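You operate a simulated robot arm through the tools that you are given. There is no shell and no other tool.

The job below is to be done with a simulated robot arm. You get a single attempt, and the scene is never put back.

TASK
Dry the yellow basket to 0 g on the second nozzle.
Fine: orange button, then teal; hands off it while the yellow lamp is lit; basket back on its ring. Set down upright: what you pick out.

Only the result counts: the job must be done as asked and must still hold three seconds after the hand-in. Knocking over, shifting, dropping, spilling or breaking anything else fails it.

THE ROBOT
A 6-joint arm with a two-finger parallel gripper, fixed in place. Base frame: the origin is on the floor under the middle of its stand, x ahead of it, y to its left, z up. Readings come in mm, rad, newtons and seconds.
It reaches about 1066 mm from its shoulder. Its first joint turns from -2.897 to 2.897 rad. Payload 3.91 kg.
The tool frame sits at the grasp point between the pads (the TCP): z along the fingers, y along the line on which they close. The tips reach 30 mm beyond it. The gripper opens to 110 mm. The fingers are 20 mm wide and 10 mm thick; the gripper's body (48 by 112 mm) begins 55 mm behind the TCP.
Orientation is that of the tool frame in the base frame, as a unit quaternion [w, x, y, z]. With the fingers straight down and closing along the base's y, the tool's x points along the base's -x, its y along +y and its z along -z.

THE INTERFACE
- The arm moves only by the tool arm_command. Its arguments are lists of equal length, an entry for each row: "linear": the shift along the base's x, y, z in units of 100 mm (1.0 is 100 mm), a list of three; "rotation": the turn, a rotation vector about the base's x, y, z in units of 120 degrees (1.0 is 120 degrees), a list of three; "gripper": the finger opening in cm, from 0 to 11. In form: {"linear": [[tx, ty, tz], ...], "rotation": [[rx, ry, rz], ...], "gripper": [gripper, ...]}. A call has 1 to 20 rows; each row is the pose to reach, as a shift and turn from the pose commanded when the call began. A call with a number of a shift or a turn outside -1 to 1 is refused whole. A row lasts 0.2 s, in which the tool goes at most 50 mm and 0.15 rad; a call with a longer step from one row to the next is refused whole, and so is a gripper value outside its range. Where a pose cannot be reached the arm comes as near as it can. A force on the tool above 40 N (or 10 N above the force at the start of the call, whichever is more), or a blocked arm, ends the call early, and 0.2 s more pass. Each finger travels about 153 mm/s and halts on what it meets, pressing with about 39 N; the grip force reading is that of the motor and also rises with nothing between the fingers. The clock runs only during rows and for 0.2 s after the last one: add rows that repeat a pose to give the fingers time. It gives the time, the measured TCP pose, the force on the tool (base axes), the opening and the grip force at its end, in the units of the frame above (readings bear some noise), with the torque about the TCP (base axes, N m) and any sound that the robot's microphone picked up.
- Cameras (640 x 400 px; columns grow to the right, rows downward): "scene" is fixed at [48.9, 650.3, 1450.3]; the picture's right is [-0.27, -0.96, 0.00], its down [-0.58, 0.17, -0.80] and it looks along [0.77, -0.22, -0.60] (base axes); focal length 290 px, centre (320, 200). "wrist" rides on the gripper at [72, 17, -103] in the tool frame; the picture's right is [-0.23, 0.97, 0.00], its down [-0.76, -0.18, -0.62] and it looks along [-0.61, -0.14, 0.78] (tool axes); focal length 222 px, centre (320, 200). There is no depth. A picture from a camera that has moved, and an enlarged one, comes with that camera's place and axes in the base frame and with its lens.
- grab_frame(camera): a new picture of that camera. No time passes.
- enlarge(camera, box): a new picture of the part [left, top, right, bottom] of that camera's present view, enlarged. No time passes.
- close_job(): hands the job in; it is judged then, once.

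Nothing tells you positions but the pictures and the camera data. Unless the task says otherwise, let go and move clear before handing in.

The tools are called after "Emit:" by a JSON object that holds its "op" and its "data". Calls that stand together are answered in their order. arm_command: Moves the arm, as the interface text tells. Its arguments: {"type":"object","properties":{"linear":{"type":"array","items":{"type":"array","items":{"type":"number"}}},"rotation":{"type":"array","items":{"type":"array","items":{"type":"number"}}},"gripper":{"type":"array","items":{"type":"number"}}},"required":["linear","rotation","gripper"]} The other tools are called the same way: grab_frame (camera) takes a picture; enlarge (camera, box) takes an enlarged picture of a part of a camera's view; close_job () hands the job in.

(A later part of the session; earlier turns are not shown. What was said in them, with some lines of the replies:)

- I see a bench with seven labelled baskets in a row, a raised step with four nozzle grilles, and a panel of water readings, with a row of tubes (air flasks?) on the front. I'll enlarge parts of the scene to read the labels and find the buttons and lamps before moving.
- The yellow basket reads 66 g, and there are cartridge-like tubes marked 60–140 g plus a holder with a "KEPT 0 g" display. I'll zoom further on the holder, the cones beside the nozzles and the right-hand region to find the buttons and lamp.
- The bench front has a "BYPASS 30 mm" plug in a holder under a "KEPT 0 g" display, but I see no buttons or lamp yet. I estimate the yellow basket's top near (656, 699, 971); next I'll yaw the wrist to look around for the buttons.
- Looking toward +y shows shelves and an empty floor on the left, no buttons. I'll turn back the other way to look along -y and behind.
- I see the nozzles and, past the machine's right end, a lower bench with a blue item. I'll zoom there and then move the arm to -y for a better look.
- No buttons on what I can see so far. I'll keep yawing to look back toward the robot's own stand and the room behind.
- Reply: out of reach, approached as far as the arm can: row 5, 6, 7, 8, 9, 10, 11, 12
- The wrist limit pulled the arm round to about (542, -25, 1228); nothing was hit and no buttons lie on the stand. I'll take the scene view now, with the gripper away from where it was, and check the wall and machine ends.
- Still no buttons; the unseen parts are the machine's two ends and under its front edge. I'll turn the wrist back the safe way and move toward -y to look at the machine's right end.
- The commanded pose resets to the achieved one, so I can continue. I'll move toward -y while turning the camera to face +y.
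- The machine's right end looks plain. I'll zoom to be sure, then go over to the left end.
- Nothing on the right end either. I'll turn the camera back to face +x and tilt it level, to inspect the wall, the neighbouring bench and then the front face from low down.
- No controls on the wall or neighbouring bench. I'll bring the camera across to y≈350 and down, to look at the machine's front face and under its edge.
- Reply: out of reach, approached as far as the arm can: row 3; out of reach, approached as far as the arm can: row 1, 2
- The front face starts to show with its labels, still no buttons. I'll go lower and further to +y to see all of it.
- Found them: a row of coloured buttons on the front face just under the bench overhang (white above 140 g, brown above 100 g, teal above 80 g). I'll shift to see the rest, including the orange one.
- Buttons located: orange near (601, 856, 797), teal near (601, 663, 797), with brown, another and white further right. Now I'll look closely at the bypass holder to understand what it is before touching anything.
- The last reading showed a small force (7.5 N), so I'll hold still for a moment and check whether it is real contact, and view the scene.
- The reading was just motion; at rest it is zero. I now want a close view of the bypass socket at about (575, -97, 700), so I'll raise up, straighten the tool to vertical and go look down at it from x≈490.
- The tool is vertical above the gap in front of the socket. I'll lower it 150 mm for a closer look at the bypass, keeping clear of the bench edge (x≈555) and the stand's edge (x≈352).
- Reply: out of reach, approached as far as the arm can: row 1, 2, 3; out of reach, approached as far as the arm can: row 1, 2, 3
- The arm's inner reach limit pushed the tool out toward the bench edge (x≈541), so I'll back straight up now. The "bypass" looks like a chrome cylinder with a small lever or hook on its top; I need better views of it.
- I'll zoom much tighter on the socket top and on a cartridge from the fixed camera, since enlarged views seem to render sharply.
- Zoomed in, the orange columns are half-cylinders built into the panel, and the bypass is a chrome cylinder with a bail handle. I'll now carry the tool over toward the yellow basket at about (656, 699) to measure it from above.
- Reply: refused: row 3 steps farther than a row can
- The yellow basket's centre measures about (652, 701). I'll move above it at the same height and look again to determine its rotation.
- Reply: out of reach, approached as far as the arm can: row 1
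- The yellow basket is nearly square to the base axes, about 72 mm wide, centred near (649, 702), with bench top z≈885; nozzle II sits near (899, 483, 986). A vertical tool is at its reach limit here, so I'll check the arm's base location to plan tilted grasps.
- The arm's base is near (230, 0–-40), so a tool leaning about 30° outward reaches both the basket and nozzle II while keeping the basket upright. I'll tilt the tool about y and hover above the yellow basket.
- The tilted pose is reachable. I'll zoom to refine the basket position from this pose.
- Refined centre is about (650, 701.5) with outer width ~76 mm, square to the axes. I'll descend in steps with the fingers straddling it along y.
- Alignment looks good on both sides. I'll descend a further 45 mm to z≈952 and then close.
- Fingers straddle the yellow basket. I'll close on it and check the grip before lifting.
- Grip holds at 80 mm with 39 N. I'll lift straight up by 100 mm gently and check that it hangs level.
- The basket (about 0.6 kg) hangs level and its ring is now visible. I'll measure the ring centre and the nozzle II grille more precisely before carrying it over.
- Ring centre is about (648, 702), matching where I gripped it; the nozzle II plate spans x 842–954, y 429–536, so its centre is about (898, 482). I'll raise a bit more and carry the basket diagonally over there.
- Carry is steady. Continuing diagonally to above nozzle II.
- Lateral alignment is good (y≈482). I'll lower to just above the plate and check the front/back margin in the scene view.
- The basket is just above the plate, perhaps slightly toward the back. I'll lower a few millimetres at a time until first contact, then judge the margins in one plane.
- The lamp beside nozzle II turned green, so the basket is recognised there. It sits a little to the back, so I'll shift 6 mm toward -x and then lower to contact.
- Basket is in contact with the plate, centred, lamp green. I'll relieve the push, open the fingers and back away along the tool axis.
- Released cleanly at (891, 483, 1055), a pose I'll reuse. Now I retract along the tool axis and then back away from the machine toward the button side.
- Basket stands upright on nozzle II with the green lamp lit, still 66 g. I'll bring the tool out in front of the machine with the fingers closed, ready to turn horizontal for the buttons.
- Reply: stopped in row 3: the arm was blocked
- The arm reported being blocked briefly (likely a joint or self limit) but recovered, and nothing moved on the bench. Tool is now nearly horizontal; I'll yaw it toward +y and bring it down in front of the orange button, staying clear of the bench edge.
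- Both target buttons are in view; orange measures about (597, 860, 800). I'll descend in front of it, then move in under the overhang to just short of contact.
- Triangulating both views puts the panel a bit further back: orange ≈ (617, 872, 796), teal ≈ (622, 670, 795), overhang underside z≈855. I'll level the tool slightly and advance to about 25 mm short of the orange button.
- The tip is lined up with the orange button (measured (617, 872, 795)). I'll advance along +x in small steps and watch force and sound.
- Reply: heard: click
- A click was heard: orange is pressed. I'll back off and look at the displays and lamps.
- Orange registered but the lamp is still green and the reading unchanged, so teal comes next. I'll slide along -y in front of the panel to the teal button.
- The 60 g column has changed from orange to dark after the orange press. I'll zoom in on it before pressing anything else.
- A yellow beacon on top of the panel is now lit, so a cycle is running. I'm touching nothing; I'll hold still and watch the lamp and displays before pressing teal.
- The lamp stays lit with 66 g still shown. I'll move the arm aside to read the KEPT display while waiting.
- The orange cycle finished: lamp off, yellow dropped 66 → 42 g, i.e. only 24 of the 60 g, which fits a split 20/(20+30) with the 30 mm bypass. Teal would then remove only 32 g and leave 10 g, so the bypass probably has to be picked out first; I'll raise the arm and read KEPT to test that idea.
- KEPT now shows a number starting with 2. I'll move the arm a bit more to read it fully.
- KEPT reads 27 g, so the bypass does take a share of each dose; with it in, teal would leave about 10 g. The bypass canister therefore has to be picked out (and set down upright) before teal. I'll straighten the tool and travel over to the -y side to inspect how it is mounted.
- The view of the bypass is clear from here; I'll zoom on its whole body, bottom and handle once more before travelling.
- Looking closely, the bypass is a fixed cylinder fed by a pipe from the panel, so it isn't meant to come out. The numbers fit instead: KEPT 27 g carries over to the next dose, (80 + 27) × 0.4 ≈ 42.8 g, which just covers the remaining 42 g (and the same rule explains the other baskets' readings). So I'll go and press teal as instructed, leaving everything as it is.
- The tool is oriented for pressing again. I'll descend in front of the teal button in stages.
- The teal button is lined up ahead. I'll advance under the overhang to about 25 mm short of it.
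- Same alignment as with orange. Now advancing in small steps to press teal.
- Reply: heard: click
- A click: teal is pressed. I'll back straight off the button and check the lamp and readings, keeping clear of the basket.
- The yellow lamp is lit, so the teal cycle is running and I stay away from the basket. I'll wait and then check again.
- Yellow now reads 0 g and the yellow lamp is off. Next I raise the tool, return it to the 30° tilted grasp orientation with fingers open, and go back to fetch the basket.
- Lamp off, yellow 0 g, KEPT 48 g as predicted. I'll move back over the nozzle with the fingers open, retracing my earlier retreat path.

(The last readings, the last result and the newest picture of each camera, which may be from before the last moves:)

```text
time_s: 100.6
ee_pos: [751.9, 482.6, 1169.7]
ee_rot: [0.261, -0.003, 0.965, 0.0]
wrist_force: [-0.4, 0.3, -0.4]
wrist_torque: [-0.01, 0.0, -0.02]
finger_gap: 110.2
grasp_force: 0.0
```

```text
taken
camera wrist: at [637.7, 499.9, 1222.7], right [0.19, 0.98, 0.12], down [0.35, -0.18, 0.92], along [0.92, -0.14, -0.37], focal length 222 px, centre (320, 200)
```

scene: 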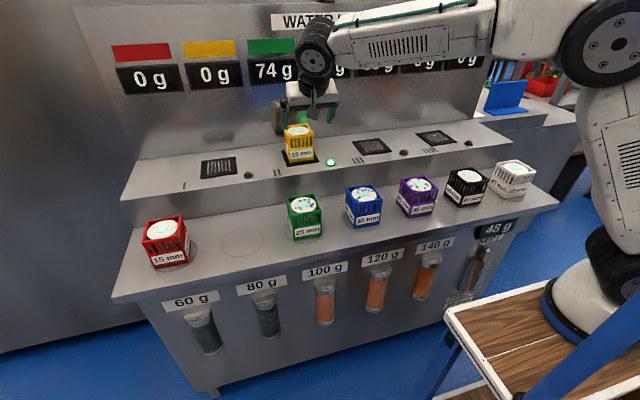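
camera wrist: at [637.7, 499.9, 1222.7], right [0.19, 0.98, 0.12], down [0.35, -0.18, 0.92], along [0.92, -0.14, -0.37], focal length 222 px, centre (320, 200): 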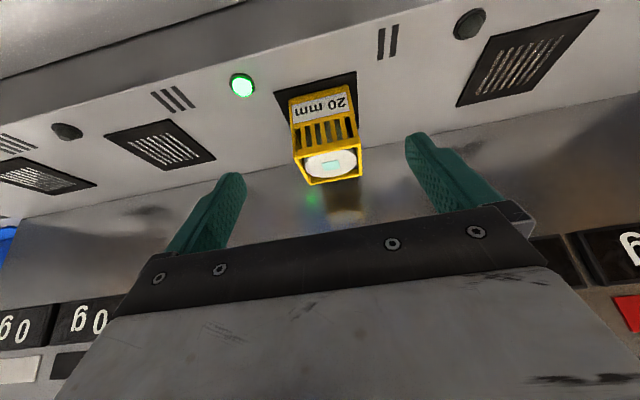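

I'm back at the retreat waypoint with the basket standing as left, lamp green. I'll confirm the yellow beacon is off, then go in along the same line.

Emit:
{"op": "enlarge", "data": {"camera": "scene", "box": [100, 0, 500, 200]}}

Emit:
{"op": "arm_command", "data": {"linear": [[0.3, 0, -0.1], [0.6, 0, -0.2], [0.9, 0, -0.29]], "rotation": [[0, 0, 0], [0, 0, 0], [0, 0, 0]], "gripper": [11, 11, 11]}}

Emit:
{"op": "grab_frame", "data": {"camera": "wrist"}}

```text
1.60 times, centred on (300, 100) of scene
camera zoom: at [48.9, 650.3, 1450.3], right [-0.27, -0.96, 0.0], down [-0.58, 0.17, -0.8], along [0.77, -0.22, -0.6], focal length 463 px, centre (352, 360)
```

zoom: 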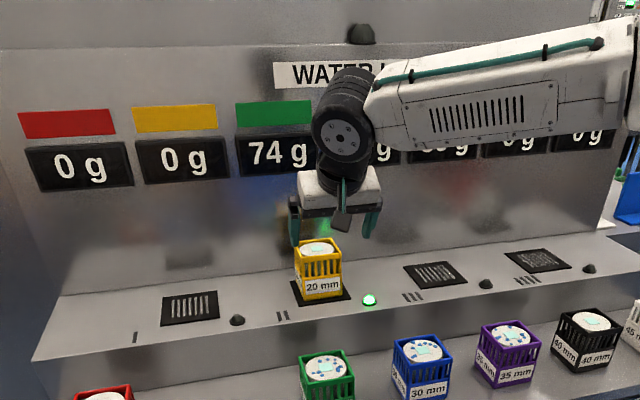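

```text
time_s: 101.4
ee_pos: [842.4, 484.1, 1141.2]
ee_rot: [0.262, -0.003, 0.965, 0.002]
wrist_force: [-0.5, -0.1, 0.2]
wrist_torque: [-0.02, -0.01, 0.0]
finger_gap: 110.1
grasp_force: 0.0
```

```text
taken
camera wrist: at [728.8, 499.8, 1193.7], right [0.19, 0.98, 0.12], down [0.34, -0.18, 0.92], along [0.92, -0.13, -0.37], focal length 222 px, centre (320, 200)
```

wrist: 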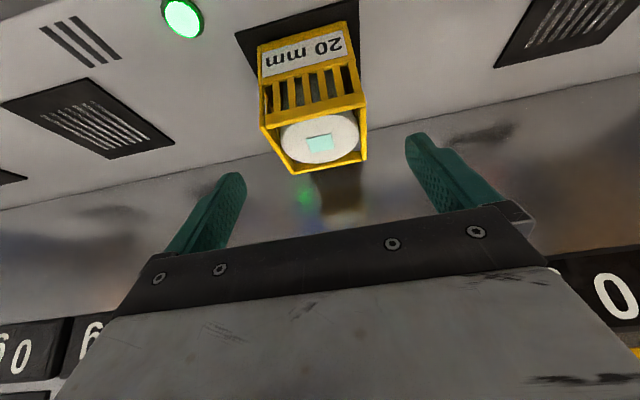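

Yellow beacon is off and the basket's puck shows no drops left. I'll descend along the tool axis to the release pose and close on the basket.

Emit:
{"op": "arm_command", "data": {"linear": [[0.12, -0.003, -0.21], [0.25, -0.006, -0.44], [0.37, -0.01, -0.66], [0.48, -0.01, -0.86]], "rotation": [[0, 0, 0], [0, 0, 0], [0, 0, 0], [0, 0, 0]], "gripper": [11, 11, 11, 11]}}

Emit:
{"op": "grab_frame", "data": {"camera": "wrist"}}

Emit:
{"op": "enlarge", "data": {"camera": "scene", "box": [250, 110, 350, 180]}}

```text
time_s: 102.4
ee_pos: [890.5, 482.6, 1054.3]
ee_rot: [0.261, -0.003, 0.965, 0.002]
wrist_force: [-0.1, 0.8, 0.8]
wrist_torque: [0.05, 0.01, 0.02]
finger_gap: 110.1
grasp_force: 0.0
```

```text
taken
camera wrist: at [775.5, 499.0, 1107.6], right [0.19, 0.97, 0.12], down [0.34, -0.18, 0.92], along [0.92, -0.14, -0.37], focal length 222 px, centre (320, 200)
```

wrist: 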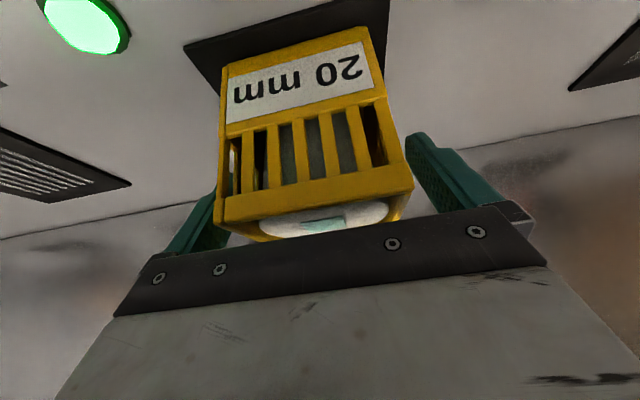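

```text
5.71 times, centred on (300, 145) of scene
camera zoom: at [48.9, 650.3, 1450.3], right [-0.27, -0.96, 0.0], down [-0.58, 0.17, -0.8], along [0.77, -0.22, -0.6], focal length 1654 px, centre (434, 514)
```

zoom: 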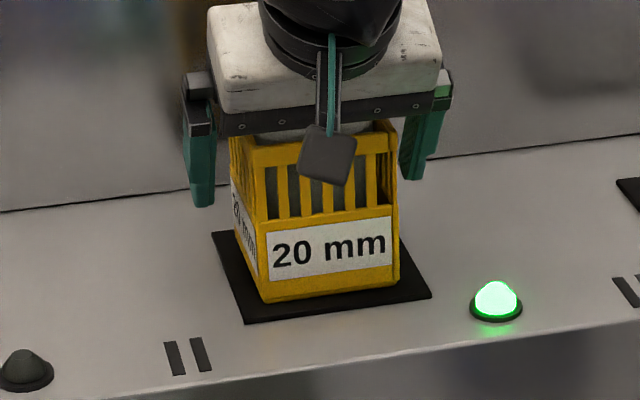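

Alignment is as before. Closing on the basket and lifting gently.

Emit:
{"op": "arm_command", "data": {"linear": [[0, 0, 0], [0, 0, 0], [0, 0, 0], [0, 0, 0]], "rotation": [[0, 0, 0], [0, 0, 0], [0, 0, 0], [0, 0, 0]], "gripper": [9, 8, 6.5, 6.5]}}

Emit:
{"op": "arm_command", "data": {"linear": [[0, 0, 0.04], [0, 0, 0.12], [0, 0, 0.24], [0, 0, 0.36], [0, 0, 0.46]], "rotation": [[0, 0, 0], [0, 0, 0], [0, 0, 0], [0, 0, 0], [0, 0, 0]], "gripper": [6.5, 6.5, 6.5, 6.5, 6.5]}}

Emit:
{"op": "grab_frame", "data": {"camera": "scene"}}

```text
time_s: 103.4
ee_pos: [890.2, 481.4, 1054.6]
ee_rot: [0.26, -0.002, 0.965, 0.001]
wrist_force: [0.4, -2.5, -0.2]
wrist_torque: [0.13, -0.21, -0.02]
finger_gap: 80.1
grasp_force: 38.8
```

```text
time_s: 104.6
ee_pos: [889.9, 481.4, 1099.2]
ee_rot: [0.26, -0.004, 0.966, 0.001]
wrist_force: [-0.1, -0.1, -6.0]
wrist_torque: [0.01, -0.02, 0.04]
finger_gap: 79.7
grasp_force: 38.9
```

```text
taken
```

scene: 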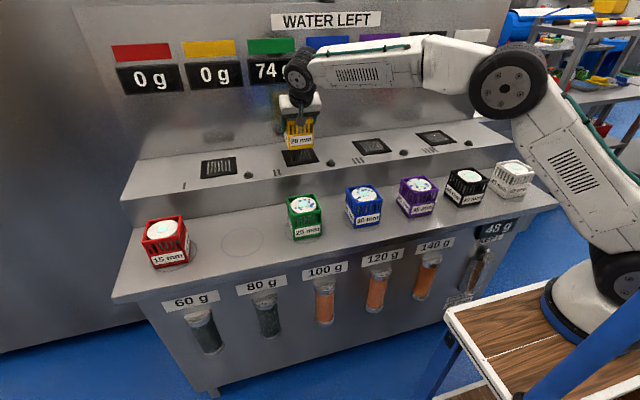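

Basket is up and level. I'll carry it back diagonally, reversing the earlier path, to above its ring.

Emit:
{"op": "arm_command", "data": {"linear": [[-0.1, 0.09, 0], [-0.3, 0.27, 0], [-0.5, 0.45, 0], [-0.7, 0.63, 0], [-0.8, 0.73, 0]], "rotation": [[0, 0, 0], [0, 0, 0], [0, 0, 0], [0, 0, 0], [0, 0, 0]], "gripper": [6.5, 6.5, 6.5, 6.5, 6.5]}}

Emit:
{"op": "arm_command", "data": {"linear": [[-0.1, 0.09, 0], [-0.3, 0.27, 0], [-0.5, 0.45, 0], [-0.7, 0.63, 0], [-0.8, 0.73, 0]], "rotation": [[0, 0, 0], [0, 0, 0], [0, 0, 0], [0, 0, 0], [0, 0, 0]], "gripper": [6.5, 6.5, 6.5, 6.5, 6.5]}}

Emit:
{"op": "arm_command", "data": {"linear": [[-0.1, 0.09, 0], [-0.3, 0.27, 0], [-0.5, 0.45, 0], [-0.7, 0.63, 0], [-0.8, 0.73, 0]], "rotation": [[0, 0, 0], [0, 0, 0], [0, 0, 0], [0, 0, 0], [0, 0, 0]], "gripper": [6.5, 6.5, 6.5, 6.5, 6.5]}}

Emit:
{"op": "grab_frame", "data": {"camera": "scene"}}

```text
time_s: 105.8
ee_pos: [810.5, 555.3, 1098.7]
ee_rot: [0.261, -0.003, 0.965, 0.0]
wrist_force: [0.1, -0.4, -6.5]
wrist_torque: [-0.01, 0.0, -0.01]
finger_gap: 80.0
grasp_force: 39.3
```

```text
time_s: 107.0
ee_pos: [731.6, 628.3, 1098.9]
ee_rot: [0.26, -0.002, 0.966, 0.001]
wrist_force: [1.2, -0.3, -5.6]
wrist_torque: [0.01, 0.01, 0.01]
finger_gap: 80.2
grasp_force: 39.2
```

```text
time_s: 108.2
ee_pos: [651.6, 701.2, 1098.1]
ee_rot: [0.26, -0.003, 0.966, 0.001]
wrist_force: [0.4, -0.5, -7.1]
wrist_torque: [0.04, 0.02, -0.02]
finger_gap: 80.0
grasp_force: 38.9
```

```text
taken
```

scene: 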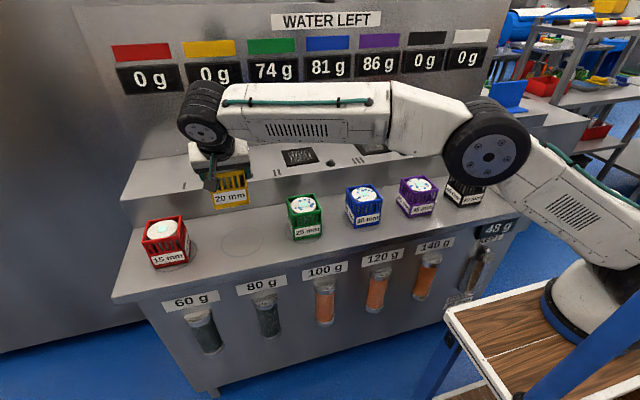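

The basket hangs over its ring at (651, 701). I'll lower it most of the way, then finish in small steps.

Emit:
{"op": "arm_command", "data": {"linear": [[-0.01, 0.005, -0.15], [-0.01, 0.005, -0.35], [-0.01, 0.005, -0.55], [-0.01, 0.005, -0.75], [-0.01, 0.005, -0.9], [-0.01, 0.005, -1]], "rotation": [[0, 0, 0], [0, 0, 0], [0, 0, 0], [0, 0, 0], [0, 0, 0], [0, 0, 0]], "gripper": [6.5, 6.5, 6.5, 6.5, 6.5, 6.5]}}

Emit:
{"op": "arm_command", "data": {"linear": [[0, 0, -0.1], [0, 0, -0.2], [0, 0, -0.3], [0, 0, -0.36]], "rotation": [[0, 0, 0], [0, 0, 0], [0, 0, 0], [0, 0, 0]], "gripper": [6.5, 6.5, 6.5, 6.5]}}

Emit:
{"op": "enlarge", "data": {"camera": "scene", "box": [190, 190, 300, 270]}}

```text
time_s: 109.6
ee_pos: [649.5, 703.0, 998.7]
ee_rot: [0.261, -0.004, 0.965, 0.0]
wrist_force: [0.8, 0.4, -6.2]
wrist_torque: [0.0, 0.04, 0.0]
finger_gap: 79.9
grasp_force: 39.6
```

```text
time_s: 110.6
ee_pos: [650.8, 702.8, 962.7]
ee_rot: [0.261, -0.003, 0.965, 0.0]
wrist_force: [-0.2, -0.3, -5.4]
wrist_torque: [0.03, 0.04, 0.0]
finger_gap: 80.1
grasp_force: 38.9
```

```text
5.00 times, centred on (245, 230) of scene
camera zoom: at [48.9, 650.3, 1450.3], right [-0.27, -0.96, 0.0], down [-0.58, 0.17, -0.8], along [0.77, -0.22, -0.6], focal length 1448 px, centre (695, 50)
```

zoom: 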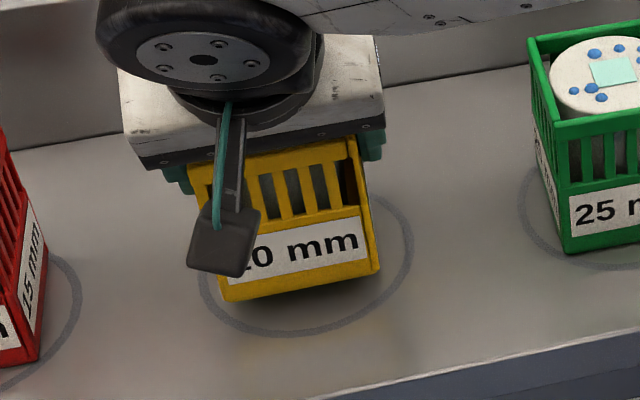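

Well centred over the ring with about 10 mm to go. Lowering in small steps until contact.

Emit:
{"op": "arm_command", "data": {"linear": [[-0.005, -0.005, -0.03], [-0.005, -0.005, -0.06], [-0.005, -0.005, -0.08]], "rotation": [[0, 0, 0], [0, 0, 0], [0, 0, 0]], "gripper": [6.5, 6.5, 6.5]}}

Emit:
{"op": "arm_command", "data": {"linear": [[0, 0, -0.02]], "rotation": [[0, 0, 0]], "gripper": [6.5]}}

Emit:
{"op": "enlarge", "data": {"camera": "scene", "box": [190, 190, 300, 270]}}

```text
time_s: 111.4
ee_pos: [649.8, 701.6, 953.5]
ee_rot: [0.261, -0.003, 0.965, 0.001]
wrist_force: [0.1, 0.2, -6.2]
wrist_torque: [0.0, 0.03, -0.01]
finger_gap: 79.8
grasp_force: 38.8
```

```text
time_s: 111.8
ee_pos: [650.0, 701.0, 954.0]
ee_rot: [0.26, -0.003, 0.966, 0.001]
wrist_force: [0.0, -0.1, -5.4]
wrist_torque: [0.0, 0.01, 0.01]
finger_gap: 79.8
grasp_force: 39.0
```

```text
5.00 times, centred on (245, 230) of scene
camera zoom: at [48.9, 650.3, 1450.3], right [-0.27, -0.96, 0.0], down [-0.58, 0.17, -0.8], along [0.77, -0.22, -0.6], focal length 1448 px, centre (695, 50)
```

zoom: 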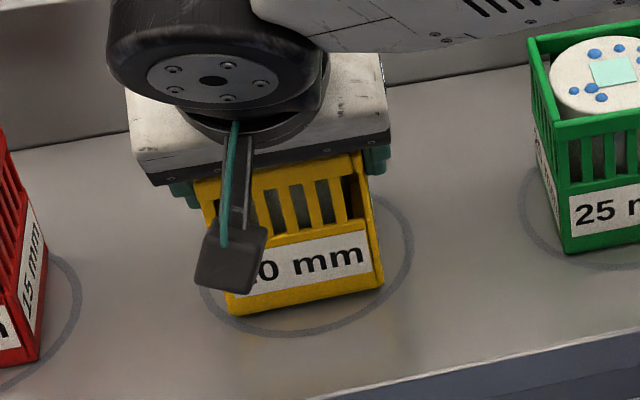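

Still hanging (about -6 N). Two more small steps down.

Emit:
{"op": "arm_command", "data": {"linear": [[0, 0, -0.01], [0, 0, -0.02]], "rotation": [[0, 0, 0], [0, 0, 0]], "gripper": [6.5, 6.5]}}

```text
time_s: 112.4
ee_pos: [649.2, 701.5, 951.3]
ee_rot: [0.261, -0.003, 0.965, 0.001]
wrist_force: [-0.7, -0.6, -6.1]
wrist_torque: [-0.02, 0.03, -0.04]
finger_gap: 79.6
grasp_force: 39.2
```

Emit:
{"op": "arm_command", "data": {"linear": [[0, 0, -0.015]], "rotation": [[0, 0, 0]], "gripper": [6.5]}}

```text
time_s: 112.8
ee_pos: [649.1, 701.7, 950.2]
ee_rot: [0.261, -0.004, 0.965, 0.001]
wrist_force: [0.5, -0.3, 0.4]
wrist_torque: [-0.26, 0.23, 0.04]
finger_gap: 79.9
grasp_force: 39.1
```

The weight is now taken by the bench. I'll settle half a millimetre more, then open the fingers.

Emit:
{"op": "arm_command", "data": {"linear": [[0, 0, -0.005], [0, 0, -0.005], [0, 0, -0.005], [0, 0, -0.005], [0, 0, -0.005]], "rotation": [[0, 0, 0], [0, 0, 0], [0, 0, 0], [0, 0, 0], [0, 0, 0]], "gripper": [6.5, 8.2, 9, 10.5, 11]}}

Emit:
{"op": "enlarge", "data": {"camera": "scene", "box": [190, 190, 300, 270]}}

Emit:
{"op": "grab_frame", "data": {"camera": "wrist"}}

```text
time_s: 114.0
ee_pos: [648.3, 701.2, 948.8]
ee_rot: [0.261, -0.004, 0.965, 0.001]
wrist_force: [-0.7, 0.7, -0.5]
wrist_torque: [0.01, 0.02, 0.01]
finger_gap: 110.0
grasp_force: 0.1
```

```text
5.00 times, centred on (245, 230) of scene
camera zoom: at [48.9, 650.3, 1450.3], right [-0.27, -0.96, 0.0], down [-0.58, 0.17, -0.8], along [0.77, -0.22, -0.6], focal length 1448 px, centre (695, 50)
```

zoom: 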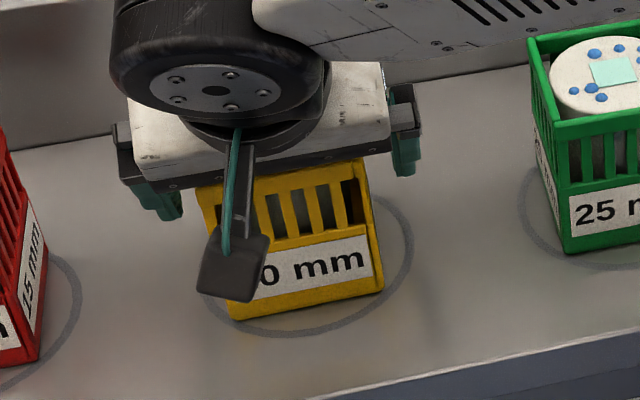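

```text
taken
camera wrist: at [534.5, 718.3, 1001.8], right [0.19, 0.98, 0.11], down [0.35, -0.18, 0.92], along [0.92, -0.14, -0.37], focal length 222 px, centre (320, 200)
```

wrist: 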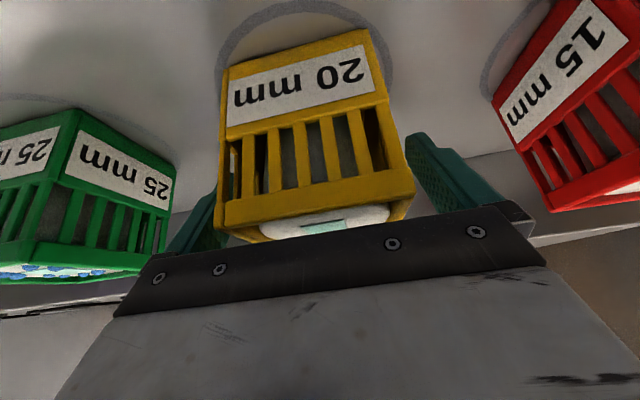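

Released; the basket stands upright within its ring. I'll back straight up, clear of everything.

Emit:
{"op": "arm_command", "data": {"linear": [[0, 0, 0.15], [0, 0, 0.35], [0, 0, 0.6], [0, 0, 0.85], [0, 0, 1]], "rotation": [[0, 0, 0], [0, 0, 0], [0, 0, 0], [0, 0, 0], [0, 0, 0]], "gripper": [11, 11, 11, 11, 11]}}

Emit:
{"op": "arm_command", "data": {"linear": [[-0.2, -0.2, 0.2], [-0.4, -0.4, 0.4], [-0.6, -0.6, 0.6], [-0.8, -0.8, 0.8]], "rotation": [[0, 0, 0], [0, 0, 0], [0, 0, 0], [0, 0, 0]], "gripper": [11, 11, 11, 11]}}

Emit:
{"op": "grab_frame", "data": {"camera": "scene"}}

Emit:
{"op": "enlarge", "data": {"camera": "scene", "box": [190, 190, 300, 270]}}

Emit:
{"op": "enlarge", "data": {"camera": "scene", "box": [100, 0, 500, 200]}}

```text
time_s: 115.2
ee_pos: [649.8, 702.8, 1050.2]
ee_rot: [0.261, -0.003, 0.965, 0.001]
wrist_force: [-0.1, 0.0, -0.8]
wrist_torque: [-0.01, -0.02, -0.01]
finger_gap: 110.0
grasp_force: 0.1
```

```text
time_s: 116.2
ee_pos: [568.1, 621.8, 1128.5]
ee_rot: [0.261, -0.003, 0.965, 0.0]
wrist_force: [0.0, -0.2, -0.9]
wrist_torque: [0.0, 0.0, -0.02]
finger_gap: 110.0
grasp_force: 0.0
```

```text
taken
```

scene: 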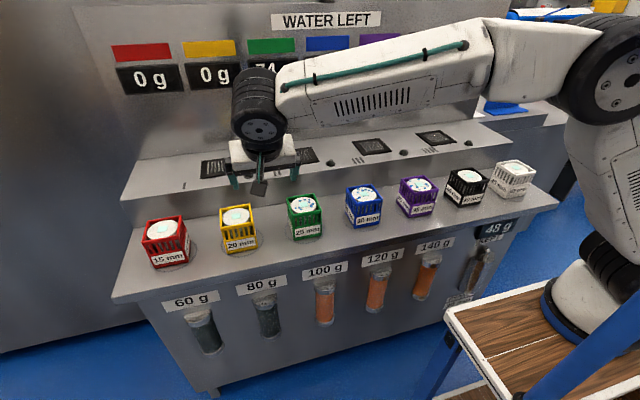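

```text
5.00 times, centred on (245, 230) of scene
camera zoom: at [48.9, 650.3, 1450.3], right [-0.27, -0.96, 0.0], down [-0.58, 0.17, -0.8], along [0.77, -0.22, -0.6], focal length 1448 px, centre (695, 50)
```

zoom: 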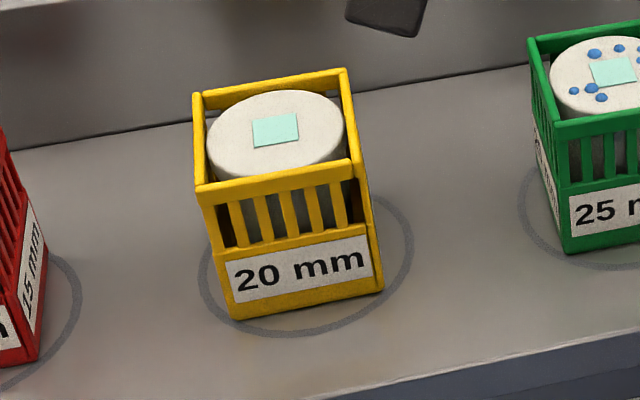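

```text
1.60 times, centred on (300, 100) of scene
camera zoom: at [48.9, 650.3, 1450.3], right [-0.27, -0.96, 0.0], down [-0.58, 0.17, -0.8], along [0.77, -0.22, -0.6], focal length 463 px, centre (352, 360)
```

zoom: 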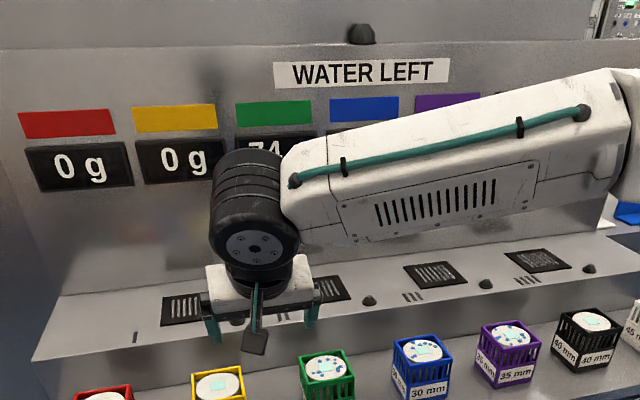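

The yellow basket is dry: the display reads 0 g and no drops are left. It stands upright and centred on its ring, the yellow beacon is off, and I see no change in the other baskets. The arm is clear with open fingers, so I'm handing in.

Emit:
{"op": "close_job", "data": {}}

```text
The job is handed in.
```

The yellow basket is dry: its display reads 0 g and it stands upright, centred on its ring. The job is handed in, but I haven't seen the judged result.

- **Drying:** I set the basket on nozzle II and pressed orange, which took it from 66 g to 42 g. I then pressed teal, which took it to 0 g.
- **Yellow lamp:** I left the basket and the buttons alone both times it was lit. I pressed teal, and later picked the basket up, only after it had gone out.
- **Everything else:** I saw no change in the other baskets or their readings. The 60 g and 80 g columns turned dark after use, and the KEPT display now reads 48 g.

The arm reported being blocked once, well away from the baskets, while I was moving it towards the buttons. It recovered and nothing on the bench moved.
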